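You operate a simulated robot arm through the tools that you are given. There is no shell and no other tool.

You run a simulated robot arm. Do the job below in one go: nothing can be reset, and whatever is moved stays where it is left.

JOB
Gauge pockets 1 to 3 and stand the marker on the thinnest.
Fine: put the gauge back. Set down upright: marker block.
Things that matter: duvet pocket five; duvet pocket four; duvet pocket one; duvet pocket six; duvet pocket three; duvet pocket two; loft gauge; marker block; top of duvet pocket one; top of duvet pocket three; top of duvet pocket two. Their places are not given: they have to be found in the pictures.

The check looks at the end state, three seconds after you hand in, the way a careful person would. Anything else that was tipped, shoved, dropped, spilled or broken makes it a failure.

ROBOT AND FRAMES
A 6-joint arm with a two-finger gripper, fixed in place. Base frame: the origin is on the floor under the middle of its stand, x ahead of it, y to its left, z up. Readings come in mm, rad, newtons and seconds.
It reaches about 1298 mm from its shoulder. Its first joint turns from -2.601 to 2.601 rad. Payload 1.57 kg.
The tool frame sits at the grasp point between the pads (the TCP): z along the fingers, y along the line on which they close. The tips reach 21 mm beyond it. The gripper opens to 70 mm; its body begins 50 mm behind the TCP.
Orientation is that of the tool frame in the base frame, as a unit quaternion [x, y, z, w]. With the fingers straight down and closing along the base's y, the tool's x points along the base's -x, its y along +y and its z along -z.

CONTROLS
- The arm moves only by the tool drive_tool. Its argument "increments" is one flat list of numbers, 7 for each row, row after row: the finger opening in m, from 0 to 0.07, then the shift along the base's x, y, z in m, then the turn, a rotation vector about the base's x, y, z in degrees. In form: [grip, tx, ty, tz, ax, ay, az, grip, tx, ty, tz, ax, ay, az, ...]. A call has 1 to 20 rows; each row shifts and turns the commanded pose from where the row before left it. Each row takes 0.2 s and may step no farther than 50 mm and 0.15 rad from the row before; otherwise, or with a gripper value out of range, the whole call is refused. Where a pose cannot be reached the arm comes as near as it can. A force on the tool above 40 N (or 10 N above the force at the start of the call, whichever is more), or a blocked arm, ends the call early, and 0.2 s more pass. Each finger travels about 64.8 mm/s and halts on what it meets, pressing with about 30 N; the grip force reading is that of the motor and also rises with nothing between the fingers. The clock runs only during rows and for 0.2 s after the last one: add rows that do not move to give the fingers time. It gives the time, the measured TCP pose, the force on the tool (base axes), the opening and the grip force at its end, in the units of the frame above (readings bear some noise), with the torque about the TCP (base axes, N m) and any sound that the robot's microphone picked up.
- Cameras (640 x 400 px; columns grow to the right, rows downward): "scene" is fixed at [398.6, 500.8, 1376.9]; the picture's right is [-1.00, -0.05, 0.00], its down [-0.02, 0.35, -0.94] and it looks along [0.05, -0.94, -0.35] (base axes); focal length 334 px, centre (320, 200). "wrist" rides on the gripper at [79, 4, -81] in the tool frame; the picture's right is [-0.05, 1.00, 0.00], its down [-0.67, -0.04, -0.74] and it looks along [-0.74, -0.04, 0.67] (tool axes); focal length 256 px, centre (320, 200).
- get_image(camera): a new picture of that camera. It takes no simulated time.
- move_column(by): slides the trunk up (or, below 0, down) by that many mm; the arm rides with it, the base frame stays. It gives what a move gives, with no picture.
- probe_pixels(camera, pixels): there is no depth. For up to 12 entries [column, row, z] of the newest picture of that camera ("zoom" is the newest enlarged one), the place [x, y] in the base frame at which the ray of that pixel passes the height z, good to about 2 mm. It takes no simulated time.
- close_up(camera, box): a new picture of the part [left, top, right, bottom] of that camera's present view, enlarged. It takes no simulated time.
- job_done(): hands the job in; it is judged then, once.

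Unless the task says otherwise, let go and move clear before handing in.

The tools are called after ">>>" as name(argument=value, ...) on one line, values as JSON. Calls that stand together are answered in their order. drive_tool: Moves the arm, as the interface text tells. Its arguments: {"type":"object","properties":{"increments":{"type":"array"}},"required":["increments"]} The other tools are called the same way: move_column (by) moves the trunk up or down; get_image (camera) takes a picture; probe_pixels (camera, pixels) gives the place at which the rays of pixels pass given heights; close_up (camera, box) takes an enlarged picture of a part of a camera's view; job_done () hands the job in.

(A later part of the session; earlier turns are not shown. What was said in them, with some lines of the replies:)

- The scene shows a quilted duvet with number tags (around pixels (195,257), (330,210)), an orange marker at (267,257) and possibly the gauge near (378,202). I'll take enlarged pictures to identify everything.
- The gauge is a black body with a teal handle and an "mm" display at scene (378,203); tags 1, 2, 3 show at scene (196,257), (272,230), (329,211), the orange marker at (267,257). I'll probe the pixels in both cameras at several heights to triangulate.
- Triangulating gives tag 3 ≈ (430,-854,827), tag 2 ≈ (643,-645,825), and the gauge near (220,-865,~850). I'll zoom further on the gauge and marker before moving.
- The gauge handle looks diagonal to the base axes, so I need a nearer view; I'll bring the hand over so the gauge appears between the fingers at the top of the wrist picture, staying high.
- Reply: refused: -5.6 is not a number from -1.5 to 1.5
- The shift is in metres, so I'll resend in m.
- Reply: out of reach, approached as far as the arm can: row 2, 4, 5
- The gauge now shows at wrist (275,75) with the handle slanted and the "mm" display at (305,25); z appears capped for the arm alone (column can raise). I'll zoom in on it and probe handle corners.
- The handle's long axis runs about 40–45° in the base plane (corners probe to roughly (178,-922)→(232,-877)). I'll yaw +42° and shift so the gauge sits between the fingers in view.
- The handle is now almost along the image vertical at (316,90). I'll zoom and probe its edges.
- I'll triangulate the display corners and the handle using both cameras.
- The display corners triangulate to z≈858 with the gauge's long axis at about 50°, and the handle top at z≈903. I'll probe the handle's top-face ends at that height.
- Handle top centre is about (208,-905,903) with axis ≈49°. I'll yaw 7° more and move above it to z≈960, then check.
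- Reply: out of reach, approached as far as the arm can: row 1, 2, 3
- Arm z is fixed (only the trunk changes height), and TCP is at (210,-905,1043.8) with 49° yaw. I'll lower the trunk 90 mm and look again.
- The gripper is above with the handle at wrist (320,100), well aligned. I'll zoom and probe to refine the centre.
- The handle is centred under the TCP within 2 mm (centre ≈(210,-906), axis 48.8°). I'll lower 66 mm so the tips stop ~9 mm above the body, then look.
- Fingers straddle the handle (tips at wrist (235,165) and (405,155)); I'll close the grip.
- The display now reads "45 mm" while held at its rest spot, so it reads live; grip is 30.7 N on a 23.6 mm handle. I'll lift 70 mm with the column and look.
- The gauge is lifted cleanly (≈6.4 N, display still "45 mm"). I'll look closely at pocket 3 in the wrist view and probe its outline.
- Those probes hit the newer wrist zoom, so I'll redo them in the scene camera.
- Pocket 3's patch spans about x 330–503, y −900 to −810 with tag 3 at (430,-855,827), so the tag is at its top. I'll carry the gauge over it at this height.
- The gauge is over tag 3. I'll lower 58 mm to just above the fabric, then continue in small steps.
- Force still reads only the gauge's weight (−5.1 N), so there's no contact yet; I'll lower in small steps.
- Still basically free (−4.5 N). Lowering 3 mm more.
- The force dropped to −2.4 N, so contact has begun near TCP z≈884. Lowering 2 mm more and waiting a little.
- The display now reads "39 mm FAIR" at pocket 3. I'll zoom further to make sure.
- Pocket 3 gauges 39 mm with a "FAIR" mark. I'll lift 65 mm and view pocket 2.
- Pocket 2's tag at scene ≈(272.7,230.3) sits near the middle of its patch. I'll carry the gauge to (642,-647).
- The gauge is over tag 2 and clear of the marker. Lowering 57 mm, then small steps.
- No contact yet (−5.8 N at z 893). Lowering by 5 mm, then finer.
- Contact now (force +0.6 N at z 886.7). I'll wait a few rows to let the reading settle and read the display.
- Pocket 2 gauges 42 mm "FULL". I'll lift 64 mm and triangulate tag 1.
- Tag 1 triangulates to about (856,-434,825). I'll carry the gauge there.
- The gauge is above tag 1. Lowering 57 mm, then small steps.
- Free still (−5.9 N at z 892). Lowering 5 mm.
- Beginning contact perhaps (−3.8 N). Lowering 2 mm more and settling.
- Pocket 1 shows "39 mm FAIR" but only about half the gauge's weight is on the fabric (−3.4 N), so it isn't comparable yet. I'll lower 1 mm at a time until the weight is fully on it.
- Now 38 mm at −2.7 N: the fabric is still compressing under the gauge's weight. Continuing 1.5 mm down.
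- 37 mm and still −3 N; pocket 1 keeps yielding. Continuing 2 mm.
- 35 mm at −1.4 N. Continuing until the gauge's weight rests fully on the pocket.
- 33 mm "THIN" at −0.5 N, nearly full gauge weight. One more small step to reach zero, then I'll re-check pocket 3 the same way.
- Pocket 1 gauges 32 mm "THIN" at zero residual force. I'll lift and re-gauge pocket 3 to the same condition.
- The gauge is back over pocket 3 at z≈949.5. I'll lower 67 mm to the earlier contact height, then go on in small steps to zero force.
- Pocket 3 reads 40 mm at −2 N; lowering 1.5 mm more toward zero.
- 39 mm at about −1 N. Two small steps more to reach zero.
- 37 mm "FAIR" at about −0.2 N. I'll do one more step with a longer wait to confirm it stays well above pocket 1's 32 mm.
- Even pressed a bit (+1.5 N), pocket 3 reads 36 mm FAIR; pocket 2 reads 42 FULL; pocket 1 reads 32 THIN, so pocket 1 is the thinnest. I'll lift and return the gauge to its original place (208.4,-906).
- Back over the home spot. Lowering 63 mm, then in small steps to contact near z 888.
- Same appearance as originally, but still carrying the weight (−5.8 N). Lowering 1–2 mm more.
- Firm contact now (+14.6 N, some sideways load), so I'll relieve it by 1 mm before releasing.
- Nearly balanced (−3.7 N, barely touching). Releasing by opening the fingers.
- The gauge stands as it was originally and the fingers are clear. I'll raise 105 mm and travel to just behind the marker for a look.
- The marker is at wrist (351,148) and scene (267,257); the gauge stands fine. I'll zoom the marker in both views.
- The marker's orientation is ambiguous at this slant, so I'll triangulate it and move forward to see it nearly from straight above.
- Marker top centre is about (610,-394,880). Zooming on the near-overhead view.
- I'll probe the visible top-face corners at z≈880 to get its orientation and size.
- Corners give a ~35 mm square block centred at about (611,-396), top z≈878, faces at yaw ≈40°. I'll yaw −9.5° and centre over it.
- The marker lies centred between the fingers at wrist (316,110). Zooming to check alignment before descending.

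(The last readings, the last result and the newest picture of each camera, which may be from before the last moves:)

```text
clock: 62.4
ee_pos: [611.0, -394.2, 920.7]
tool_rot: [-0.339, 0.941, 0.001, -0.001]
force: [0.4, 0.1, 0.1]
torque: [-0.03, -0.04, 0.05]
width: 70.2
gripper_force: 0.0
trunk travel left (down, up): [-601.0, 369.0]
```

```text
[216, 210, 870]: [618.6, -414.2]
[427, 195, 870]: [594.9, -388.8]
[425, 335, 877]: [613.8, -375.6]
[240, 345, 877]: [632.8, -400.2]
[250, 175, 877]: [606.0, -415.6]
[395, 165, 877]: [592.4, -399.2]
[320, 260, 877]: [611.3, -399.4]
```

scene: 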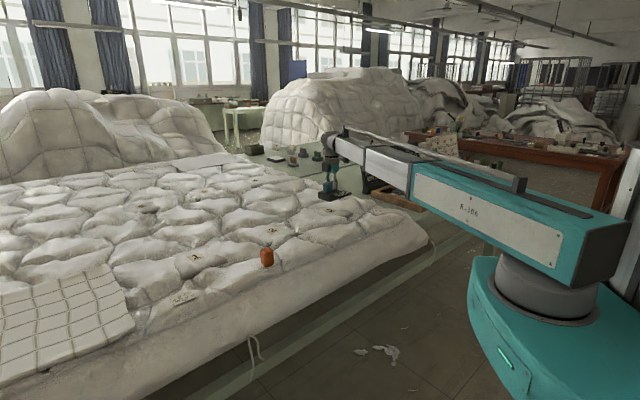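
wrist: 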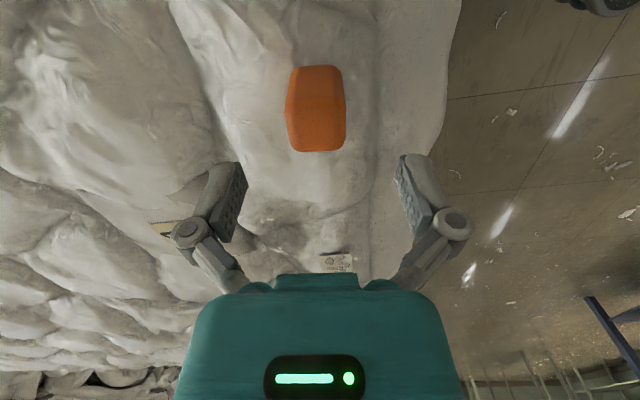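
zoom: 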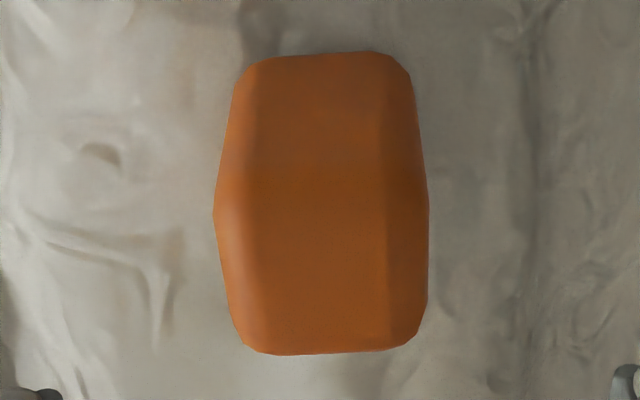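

Centre is about (611,-397.5) with faces at 129°, matching the fingers. I'll nudge 2.5 mm and descend to z≈868.

>>> drive_tool(increments=[0.07, 0.0005, -0.0025, 0, 0, 0, 0, 0.07, 0, 0, 0, 0, 0, 0])

>>> move_column(by=-52)

>>> get_image(camera="wrist")

>>> close_up(camera="scene", box=[235, 210, 305, 280])

```text
clock: 63.0
ee_pos: [611.3, -398.0, 920.5]
tool_rot: [-0.338, 0.941, 0.0, 0.0]
force: [0.2, 0.2, -0.2]
torque: [-0.03, -0.02, -0.02]
width: 70.0
gripper_force: 0.1
trunk travel left (down, up): [-601.0, 369.0]
```

```text
clock: 63.9
ee_pos: [611.5, -397.2, 868.1]
tool_rot: [-0.339, 0.941, -0.001, 0.0]
force: [0.4, 0.2, 0.5]
torque: [0.01, -0.02, -0.02]
width: 70.3
gripper_force: 0.1
trunk travel left (down, up): [-549.0, 421.0]
```

```text
taken
```

wrist: 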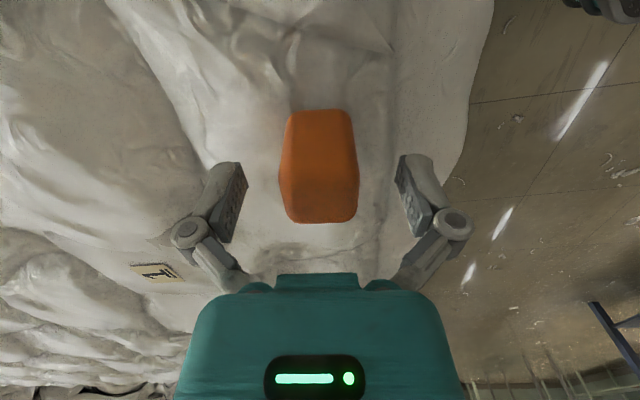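

```text
5.71 times, centred on (270, 245) of scene
```

zoom: 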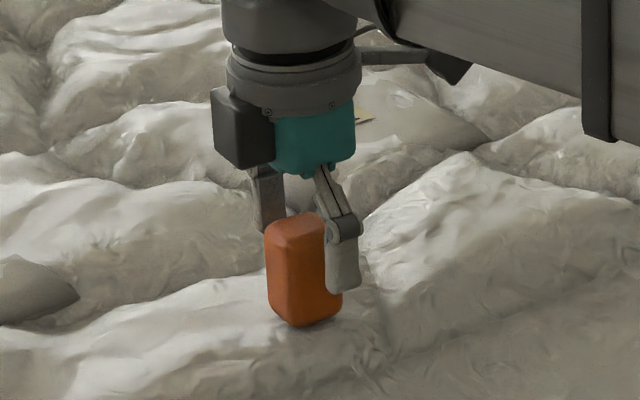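

The fingers straddle the marker with tips well above the fabric. Closing the grip.

>>> drive_tool(increments=[0.05, 0, 0, 0, 0, 0, 0, 0.04, 0, 0, 0, 0, 0, 0, 0.03, 0, 0, 0, 0, 0, 0, 0.02, 0, 0, 0, 0, 0, 0, 0.01, 0, 0, 0, 0, 0, 0, 0.0, 0, 0, 0, 0, 0, 0, 0.0, 0, 0, 0, 0, 0, 0])

>>> get_image(camera="wrist")

>>> close_up(camera="scene", box=[235, 210, 305, 280])

```text
clock: 65.5
ee_pos: [610.9, -397.8, 868.2]
tool_rot: [-0.339, 0.941, 0.0, 0.0]
force: [-0.5, -0.6, 1.9]
torque: [0.03, 0.02, 0.02]
width: 32.8
gripper_force: 29.5
trunk travel left (down, up): [-549.0, 421.0]
```

```text
taken
```

wrist: 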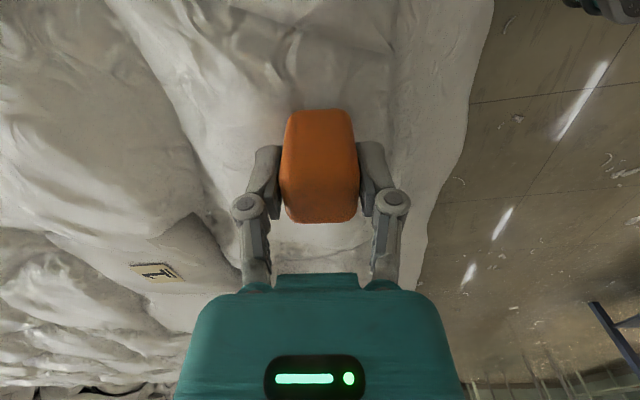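

```text
5.71 times, centred on (270, 245) of scene
```

zoom: 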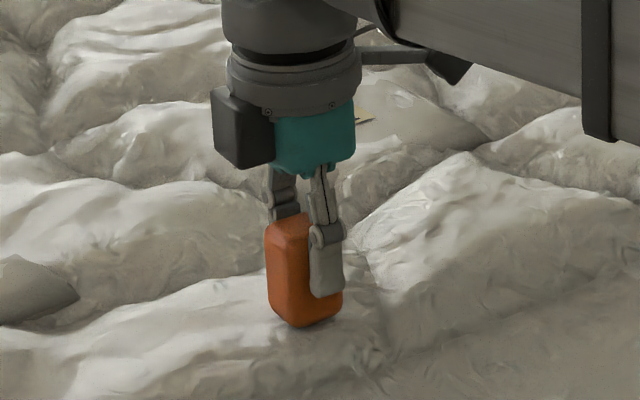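

Gripped (32.8 mm wide, 29.5 N). Lifting 75 mm and viewing.

>>> move_column(by=75)

>>> get_image(camera="wrist")

>>> close_up(camera="scene", box=[150, 200, 310, 290])

>>> probe_pixels(camera="scene", pixels=[[174.6, 262, 815], [228, 262, 805], [183.4, 280.4, 800], [207, 245.4, 820], [195.6, 256.75, 825]])

```text
clock: 66.6
ee_pos: [611.0, -398.9, 943.1]
tool_rot: [-0.339, 0.941, -0.001, 0.0]
force: [0.7, -0.4, -0.2]
torque: [0.04, 0.01, 0.0]
width: 33.1
gripper_force: 29.6
trunk travel left (down, up): [-624.0, 346.0]
```

```text
taken
```

wrist: 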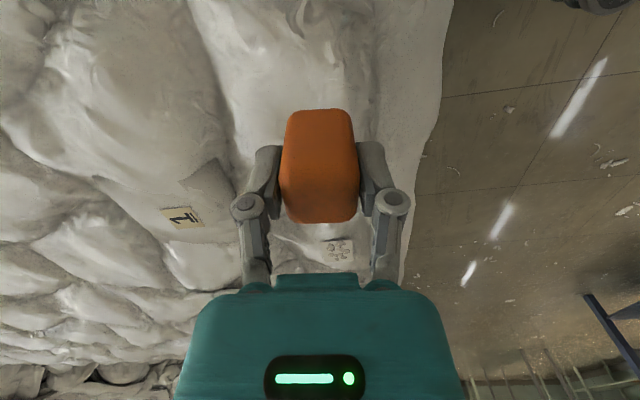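

```text
4.00 times, centred on (230, 245) of scene
```

zoom: 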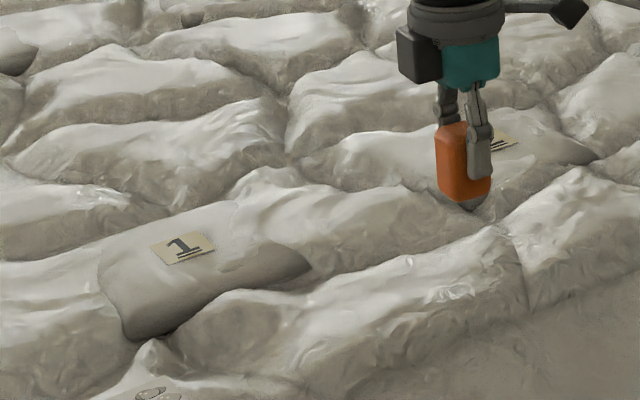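

```text
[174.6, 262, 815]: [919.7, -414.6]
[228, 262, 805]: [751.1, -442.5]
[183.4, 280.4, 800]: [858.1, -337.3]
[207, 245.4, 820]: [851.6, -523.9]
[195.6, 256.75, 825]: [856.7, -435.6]
```

Pocket 1's patch spans x≈751–920, y≈−524 to −337, so the tag (856,-435) is close to its middle. I'll carry the marker to (852,-434).

>>> drive_tool(increments=[0.0, 0.0268, -0.0039, 0, 0, 0, 0, 0.0, 0.0268, -0.0039, 0, 0, 0, 0, 0.0, 0.0268, -0.0039, 0, 0, 0, 0, 0.0, 0.0268, -0.0039, 0, 0, 0, 0, 0.0, 0.0268, -0.0039, 0, 0, 0, 0, 0.0, 0.0268, -0.0039, 0, 0, 0, 0, 0.0, 0.0268, -0.0039, 0, 0, 0, 0, 0.0, 0.0268, -0.0039, 0, 0, 0, 0, 0.0, 0.0268, -0.0039, 0, 0, 0, 0, 0.0, 0, 0, 0, 0, 0, 0, 0.0, 0, 0, 0, 0, 0, 0])

>>> close_up(camera="scene", box=[150, 200, 260, 290])

>>> get_image(camera="wrist")

```text
clock: 69.0
ee_pos: [852.6, -432.2, 943.3]
tool_rot: [-0.339, 0.941, 0.0, 0.0]
force: [1.0, -0.2, -0.7]
torque: [0.0, -0.02, -0.02]
width: 33.3
gripper_force: 29.9
trunk travel left (down, up): [-624.0, 346.0]
```

```text
4.44 times, centred on (205, 245) of scene
```

zoom: 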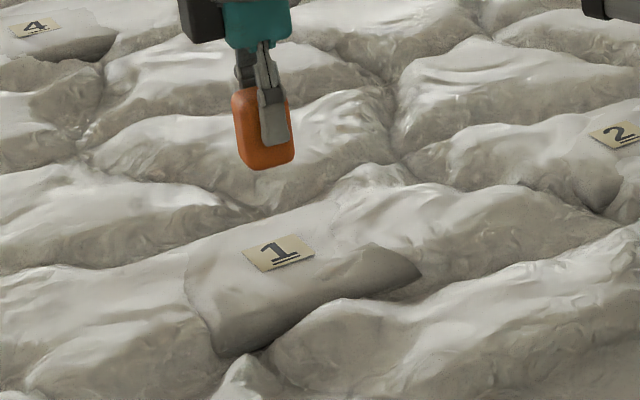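

```text
taken
```

wrist: 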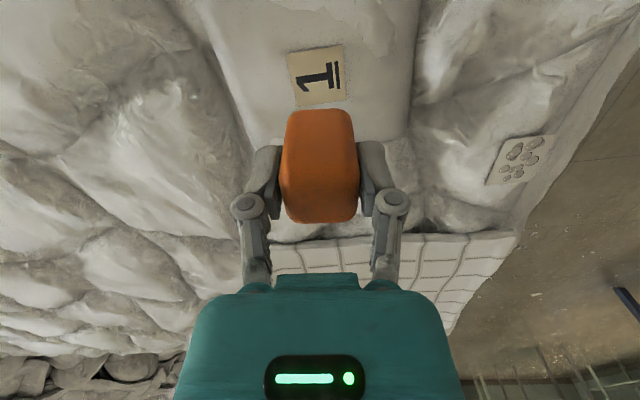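

The wrist view shows pocket 1's smooth patch (columns ≈215–420) with the tag at (318,76). I'll probe these to fix the centre.

>>> probe_pixels(camera="wrist", pixels=[[318, 76, 825], [245, 100, 815], [412, 100, 815], [318, 5, 822], [318, 180, 815], [290, 52, 825], [346, 98, 825]])

>>> close_up(camera="wrist", box=[200, 0, 440, 150])

```text
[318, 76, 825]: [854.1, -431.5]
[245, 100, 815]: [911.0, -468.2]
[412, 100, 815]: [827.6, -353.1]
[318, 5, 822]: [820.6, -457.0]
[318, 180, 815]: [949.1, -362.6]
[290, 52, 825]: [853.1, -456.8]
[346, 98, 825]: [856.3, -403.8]
```

```text
2.67 times, centred on (320, 75) of wrist
```

zoom: 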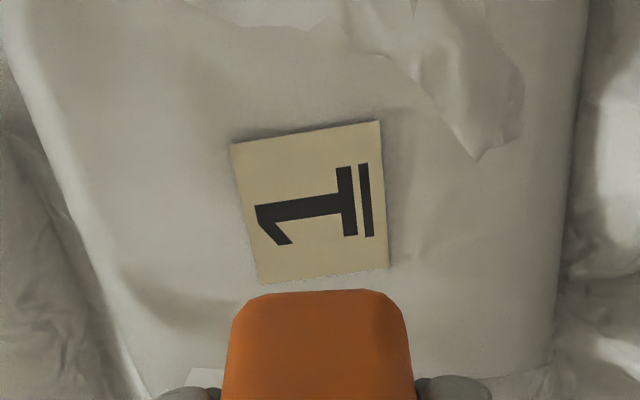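

Tag 1 centre is (854,-431.5), directly under the marker. Lowering 56 mm, then small steps until light contact.

>>> move_column(by=-56)

>>> close_up(camera="scene", box=[165, 215, 235, 275])

```text
clock: 70.0
ee_pos: [851.7, -432.2, 887.0]
tool_rot: [-0.338, 0.941, 0.0, 0.0]
force: [0.4, -0.2, -0.6]
torque: [0.04, 0.01, 0.0]
width: 33.0
gripper_force: 29.6
trunk travel left (down, up): [-568.0, 402.0]
```

```text
6.67 times, centred on (200, 245) of scene
```

zoom: 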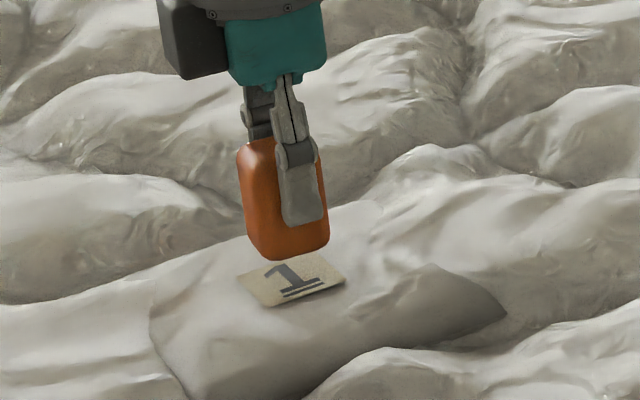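

The marker hovers above the tag (bottom at zoom (288,258)). Lowering 6 mm.

>>> move_column(by=-6)

>>> close_up(camera="scene", box=[165, 215, 235, 275])

```text
clock: 70.5
ee_pos: [852.5, -432.9, 880.5]
tool_rot: [-0.338, 0.941, 0.001, 0.0]
force: [0.0, 0.9, -0.2]
torque: [-0.01, 0.0, -0.01]
width: 32.9
gripper_force: 30.2
trunk travel left (down, up): [-562.0, 408.0]
```

```text
6.67 times, centred on (200, 245) of scene
```

zoom: 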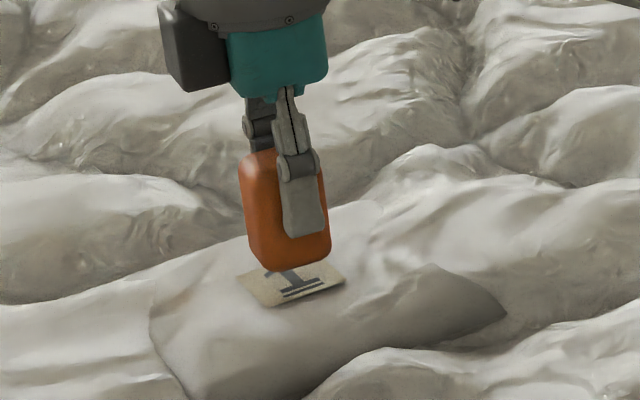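

Still free and slightly above. Lowering 5 mm.

>>> move_column(by=-5)

>>> close_up(camera="scene", box=[165, 215, 235, 275])

```text
clock: 71.1
ee_pos: [852.8, -432.9, 875.7]
tool_rot: [-0.339, 0.941, 0.0, 0.0]
force: [-0.8, 0.4, -0.8]
torque: [0.0, 0.01, -0.03]
width: 33.0
gripper_force: 30.2
trunk travel left (down, up): [-557.0, 413.0]
```

```text
6.67 times, centred on (200, 245) of scene
```

zoom: 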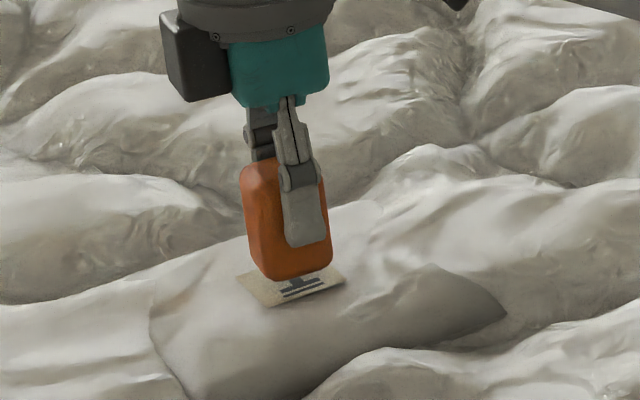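

>>> move_column(by=-2)

>>> close_up(camera="scene", box=[165, 215, 235, 275])

```text
clock: 71.6
ee_pos: [850.2, -432.2, 873.4]
tool_rot: [-0.338, 0.941, 0.0, -0.001]
force: [-0.3, -0.2, -0.4]
torque: [0.0, -0.01, 0.0]
width: 33.0
gripper_force: 29.7
trunk travel left (down, up): [-555.0, 415.0]
```

```text
6.67 times, centred on (200, 245) of scene
```

zoom: 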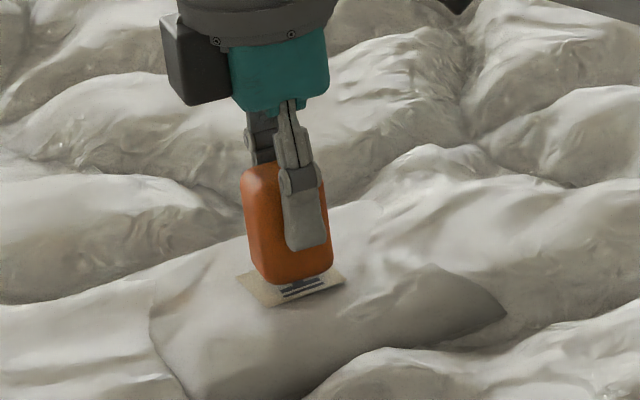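

Still about free. Lowering 2 mm more.

>>> move_column(by=-2)

>>> drive_tool(increments=[0.0, 0, 0, 0, 0, 0, 0, 0.0, 0, 0, 0, 0, 0, 0])

>>> close_up(camera="scene", box=[180, 235, 220, 265])

```text
clock: 72.1
ee_pos: [852.2, -433.1, 872.1]
tool_rot: [-0.338, 0.941, 0.001, 0.0]
force: [0.4, -0.1, -0.5]
torque: [-0.01, 0.01, 0.02]
width: 33.2
gripper_force: 29.8
trunk travel left (down, up): [-553.0, 417.0]
```

```text
clock: 72.7
ee_pos: [852.0, -433.1, 871.6]
tool_rot: [-0.339, 0.941, 0.0, 0.0]
force: [0.0, 0.7, -0.5]
torque: [-0.02, -0.02, -0.02]
width: 33.3
gripper_force: 30.5
trunk travel left (down, up): [-553.0, 417.0]
```

```text
13.33 times, centred on (200, 250) of scene
```

zoom: 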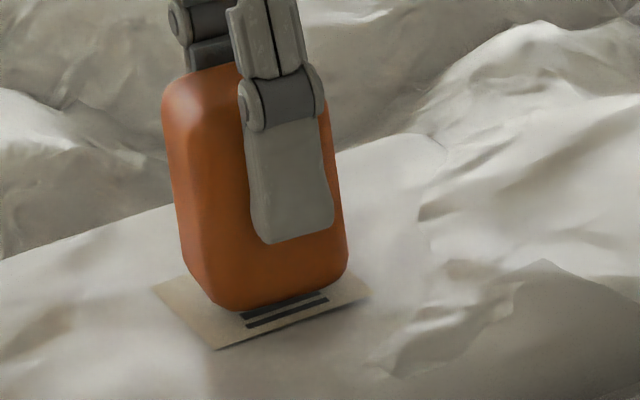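

Very close now (shadow closing at zoom (230,308)). Lowering 1.5 mm more.

>>> move_column(by=-1.5)

>>> drive_tool(increments=[0.0, 0, 0, 0, 0, 0, 0, 0.0, 0, 0, 0, 0, 0, 0])

>>> close_up(camera="scene", box=[180, 235, 220, 265])

```text
clock: 73.2
ee_pos: [851.6, -431.4, 870.1]
tool_rot: [-0.339, 0.941, 0.0, 0.0]
force: [-0.2, -0.5, -0.3]
torque: [0.01, -0.03, 0.0]
width: 33.3
gripper_force: 29.8
trunk travel left (down, up): [-552.0, 418.0]
```

```text
clock: 73.8
ee_pos: [851.9, -432.2, 870.1]
tool_rot: [-0.339, 0.941, 0.0, 0.0]
force: [-0.2, -0.1, -0.2]
torque: [-0.04, 0.01, -0.01]
width: 33.2
gripper_force: 30.1
trunk travel left (down, up): [-552.0, 418.0]
```

```text
13.33 times, centred on (200, 250) of scene
```

zoom: 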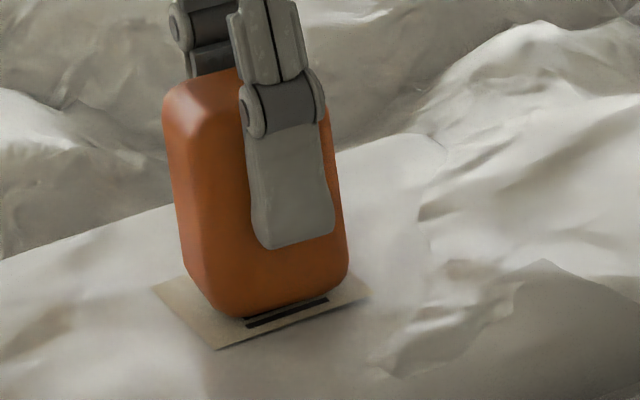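

Not yet bearing (−0.2 N). Lowering another 1.5 mm.

>>> move_column(by=-1.5)

>>> drive_tool(increments=[0.0, 0, 0, 0, 0, 0, 0, 0.0, 0, 0, 0, 0, 0, 0])

>>> close_up(camera="scene", box=[180, 235, 220, 265])

```text
clock: 74.3
ee_pos: [851.9, -432.3, 868.0]
tool_rot: [-0.339, 0.941, 0.0, 0.0]
force: [0.8, -0.8, -0.6]
torque: [0.0, 0.0, 0.01]
width: 33.1
gripper_force: 29.9
trunk travel left (down, up): [-550.0, 420.0]
```

```text
clock: 74.9
ee_pos: [853.1, -431.8, 868.9]
tool_rot: [-0.339, 0.941, 0.0, 0.0]
force: [1.0, -0.2, -0.7]
torque: [0.0, -0.01, -0.01]
width: 32.9
gripper_force: 30.5
trunk travel left (down, up): [-550.0, 420.0]
```

```text
13.33 times, centred on (200, 250) of scene
```

zoom: 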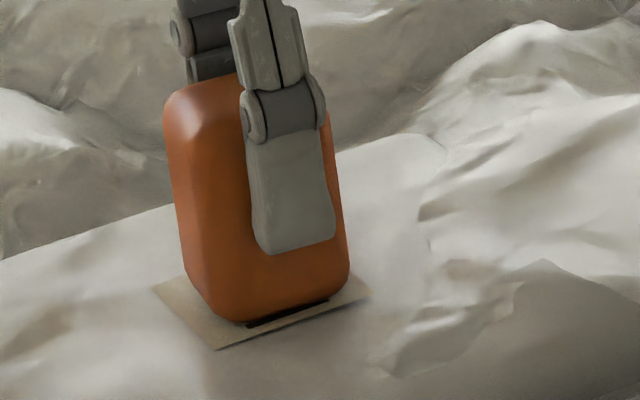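

The base still seems a few mm above the tag plane. Lowering 2 mm.

>>> move_column(by=-2)

>>> drive_tool(increments=[0.0, 0, 0, 0, 0, 0, 0, 0.0, 0, 0, 0, 0, 0, 0])

>>> close_up(camera="scene", box=[180, 235, 220, 265])

```text
clock: 75.5
ee_pos: [851.8, -431.0, 866.7]
tool_rot: [-0.339, 0.941, -0.001, 0.0]
force: [-0.5, -1.7, -1.1]
torque: [-0.01, -0.01, 0.05]
width: 33.1
gripper_force: 29.6
trunk travel left (down, up): [-548.0, 422.0]
```

```text
clock: 76.1
ee_pos: [851.8, -431.9, 866.5]
tool_rot: [-0.339, 0.941, -0.001, 0.001]
force: [0.3, 0.2, -0.1]
torque: [0.03, 0.0, -0.02]
width: 33.0
gripper_force: 29.9
trunk travel left (down, up): [-548.0, 422.0]
```

```text
13.33 times, centred on (200, 250) of scene
```

zoom: 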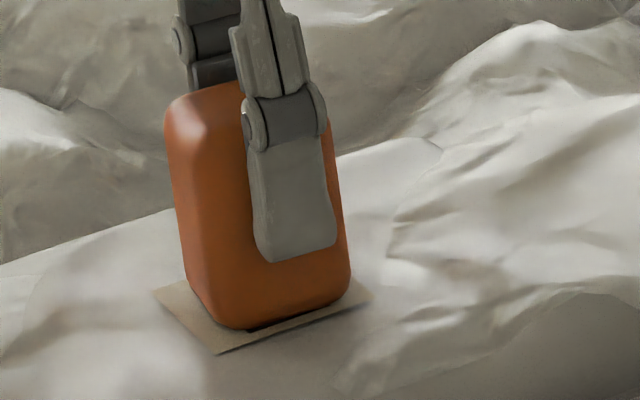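

The tag and pocket rim have started to sink with the marker (tag front corner moved from (218,348) to (222,353)), so it rests on the pocket. I'll release with a gradual opening and wait.

>>> drive_tool(increments=[0.034, 0, 0, 0, 0, 0, 0, 0.037, 0, 0, 0, 0, 0, 0, 0.042, 0, 0, 0, 0, 0, 0, 0.05, 0, 0, 0, 0, 0, 0, 0.06, 0, 0, 0, 0, 0, 0, 0.07, 0, 0, 0, 0, 0, 0, 0.07, 0, 0, 0, 0, 0, 0])

>>> close_up(camera="scene", box=[175, 225, 225, 265])

>>> get_image(camera="wrist")

```text
clock: 77.7
ee_pos: [851.6, -432.8, 866.8]
tool_rot: [-0.338, 0.941, 0.001, 0.0]
force: [0.2, 0.3, 0.6]
torque: [0.0, -0.01, 0.01]
width: 70.0
gripper_force: 0.0
trunk travel left (down, up): [-548.0, 422.0]
```

```text
10.00 times, centred on (200, 245) of scene
```

zoom: 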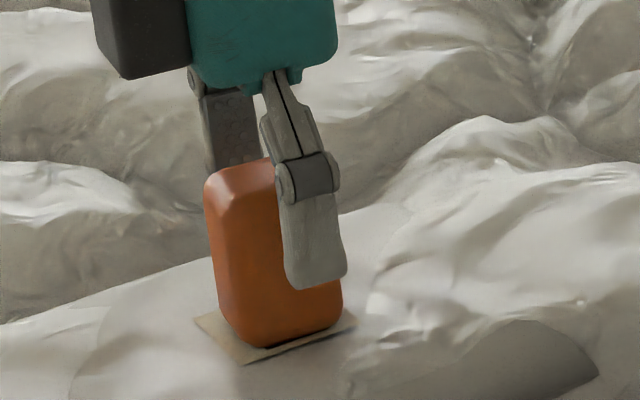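

```text
taken
```

wrist: 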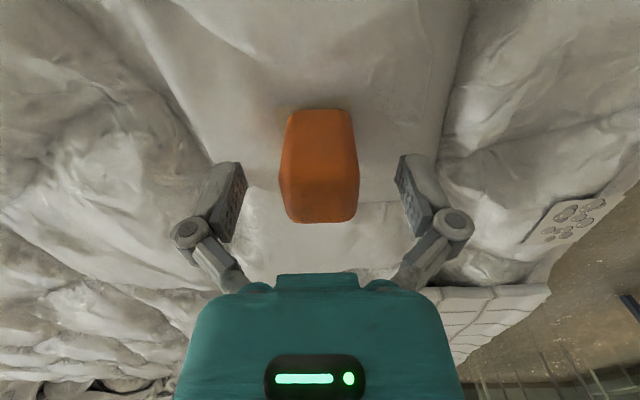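

The marker stands upright on the tag between the opened fingers. Raising the arm straight up 130 mm and checking.

>>> move_column(by=60)

>>> move_column(by=80)

>>> close_up(camera="scene", box=[160, 215, 240, 275])

>>> get_image(camera="wrist")

>>> get_image(camera="scene")

```text
clock: 78.7
ee_pos: [852.5, -431.5, 926.3]
tool_rot: [-0.339, 0.941, 0.0, 0.0]
force: [0.0, 1.2, 0.2]
torque: [-0.01, -0.01, 0.01]
width: 70.1
gripper_force: 0.0
trunk travel left (down, up): [-608.0, 362.0]
```

```text
clock: 79.8
ee_pos: [851.2, -431.6, 1006.0]
tool_rot: [-0.339, 0.941, -0.001, 0.0]
force: [0.0, -0.1, 0.1]
torque: [-0.01, -0.01, -0.03]
width: 70.0
gripper_force: 0.1
trunk travel left (down, up): [-688.0, 282.0]
```

```text
6.67 times, centred on (200, 245) of scene
```

zoom: 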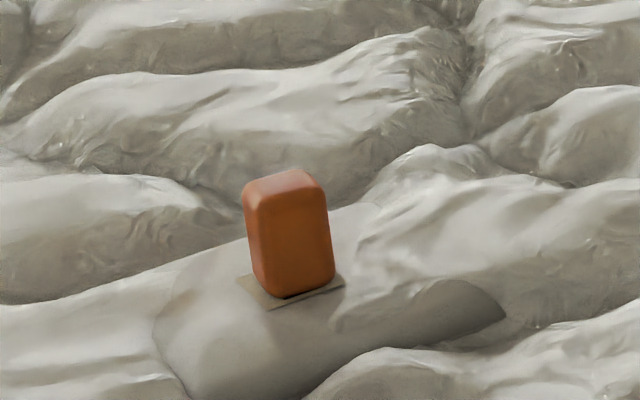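

```text
taken
```

wrist: 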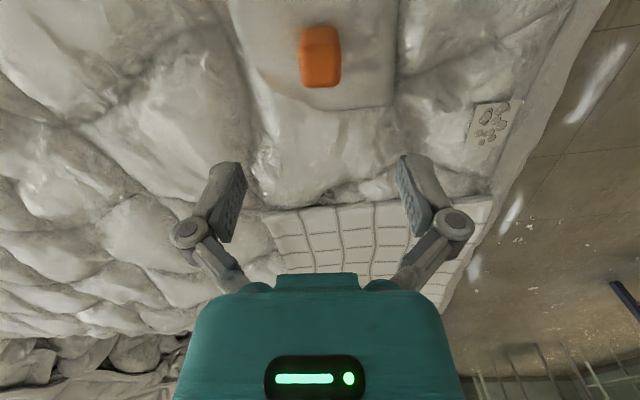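

```text
taken
```

scene: 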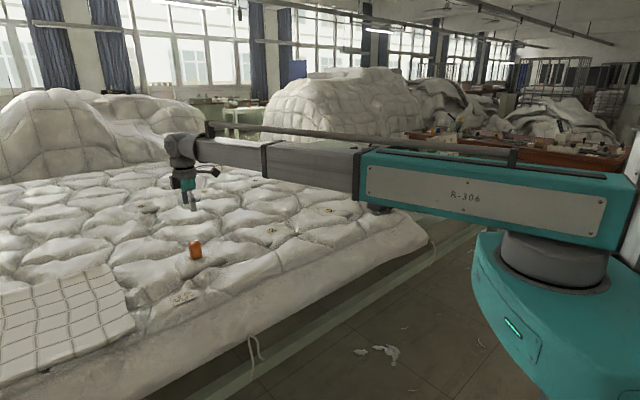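

The marker stands on pocket 1. I'll retract the arm toward its start area to view everything and let time pass.

>>> drive_tool(increments=[0.07, -0.035, -0.009, 0, 0, 0, 0, 0.07, -0.035, -0.009, 0, 0, 0, 0, 0.07, -0.035, -0.009, 0, 0, 0, 0, 0.07, -0.035, -0.009, 0, 0, 0, 0, 0.07, -0.035, -0.009, 0, 0, 0, 0, 0.07, -0.035, -0.009, 0, 0, 0, 0, 0.07, -0.035, -0.009, 0, 0, 0, 0, 0.07, -0.035, -0.009, 0, 0, 0, 0, 0.07, -0.035, -0.009, 0, 0, 0, 0, 0.07, -0.035, -0.009, 0, 0, 0, 0, 0.07, -0.035, -0.009, 0, 0, 0, 0, 0.07, -0.035, -0.009, 0, 0, 0, 0, 0.07, -0.035, -0.009, 0, 0, 0, 0, 0.07, -0.035, -0.009, 0, 0, 0, 0, 0.07, 0, 0, 0, 0, 0, 0])

>>> get_image(camera="scene")

>>> close_up(camera="scene", box=[160, 215, 240, 275])

>>> close_up(camera="scene", box=[348, 170, 418, 220])

```text
clock: 83.0
ee_pos: [361.1, -559.0, 1007.4]
tool_rot: [-0.339, 0.941, -0.001, -0.001]
force: [0.4, 0.4, 0.0]
torque: [0.01, -0.01, -0.01]
width: 70.1
gripper_force: 0.0
trunk travel left (down, up): [-688.0, 282.0]
```

```text
taken
```

scene: 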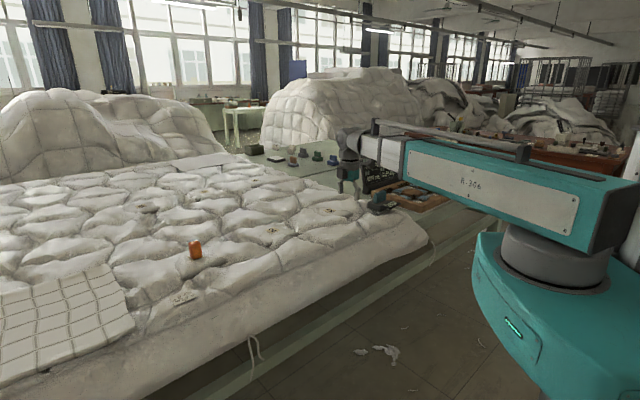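

```text
6.67 times, centred on (200, 245) of scene
```

zoom: 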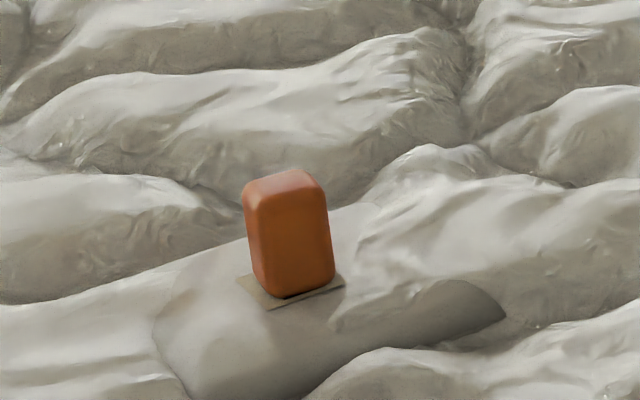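

```text
8.00 times, centred on (383, 195) of scene
```

zoom: 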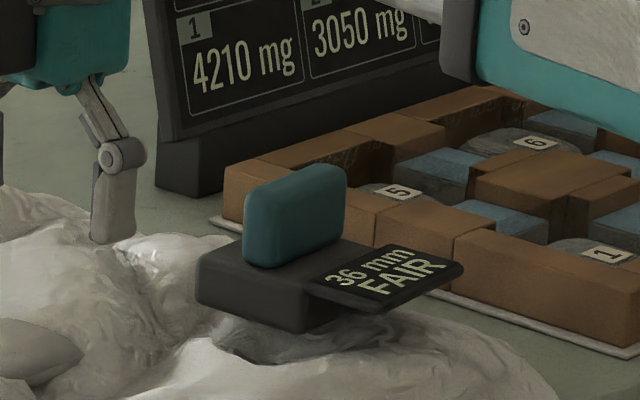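

The marker stands unmoved and upright on pocket 1 (scene zoom (288,235)), which gauged thinnest at 32 mm "THIN" against 42 mm for pocket 2 and 36–37 mm for pocket 3. The gauge is back in its original place, the gripper is empty and clear, so I'm handing in.

>>> job_done()

```text
The job is handed in.
```

The marker is standing upright on pocket 1, which gauged thinnest, and the job is handed in. I don't have the check's verdict.

| Pocket | Reading with the gauge's weight on it | Display label |
|---|---|---|
| 1 | 32 mm | THIN |
| 2 | 42 mm | FULL |
| 3 | 36–37 mm | FAIR |

- **Readings:** They drop as more of the gauge's weight settles, so I compared all three at roughly zero force on the arm. I gauged pocket 3 twice because its first reading, 39 mm, was taken with only part of the weight on it.
- **Board weights:** The board on the table lists pocket 2 as the lightest, at 3050 mg. I went by the gauge instead, since the job asked for thickness.
- **Gauge:** It is back at its original spot, standing as it was. While putting it back I briefly pressed it down with about 15 N, then eased off before letting go. It looked undisturbed in the last picture.
- **Marker:** It hadn't moved about five seconds after I let go. The gripper was empty and clear when I handed in.
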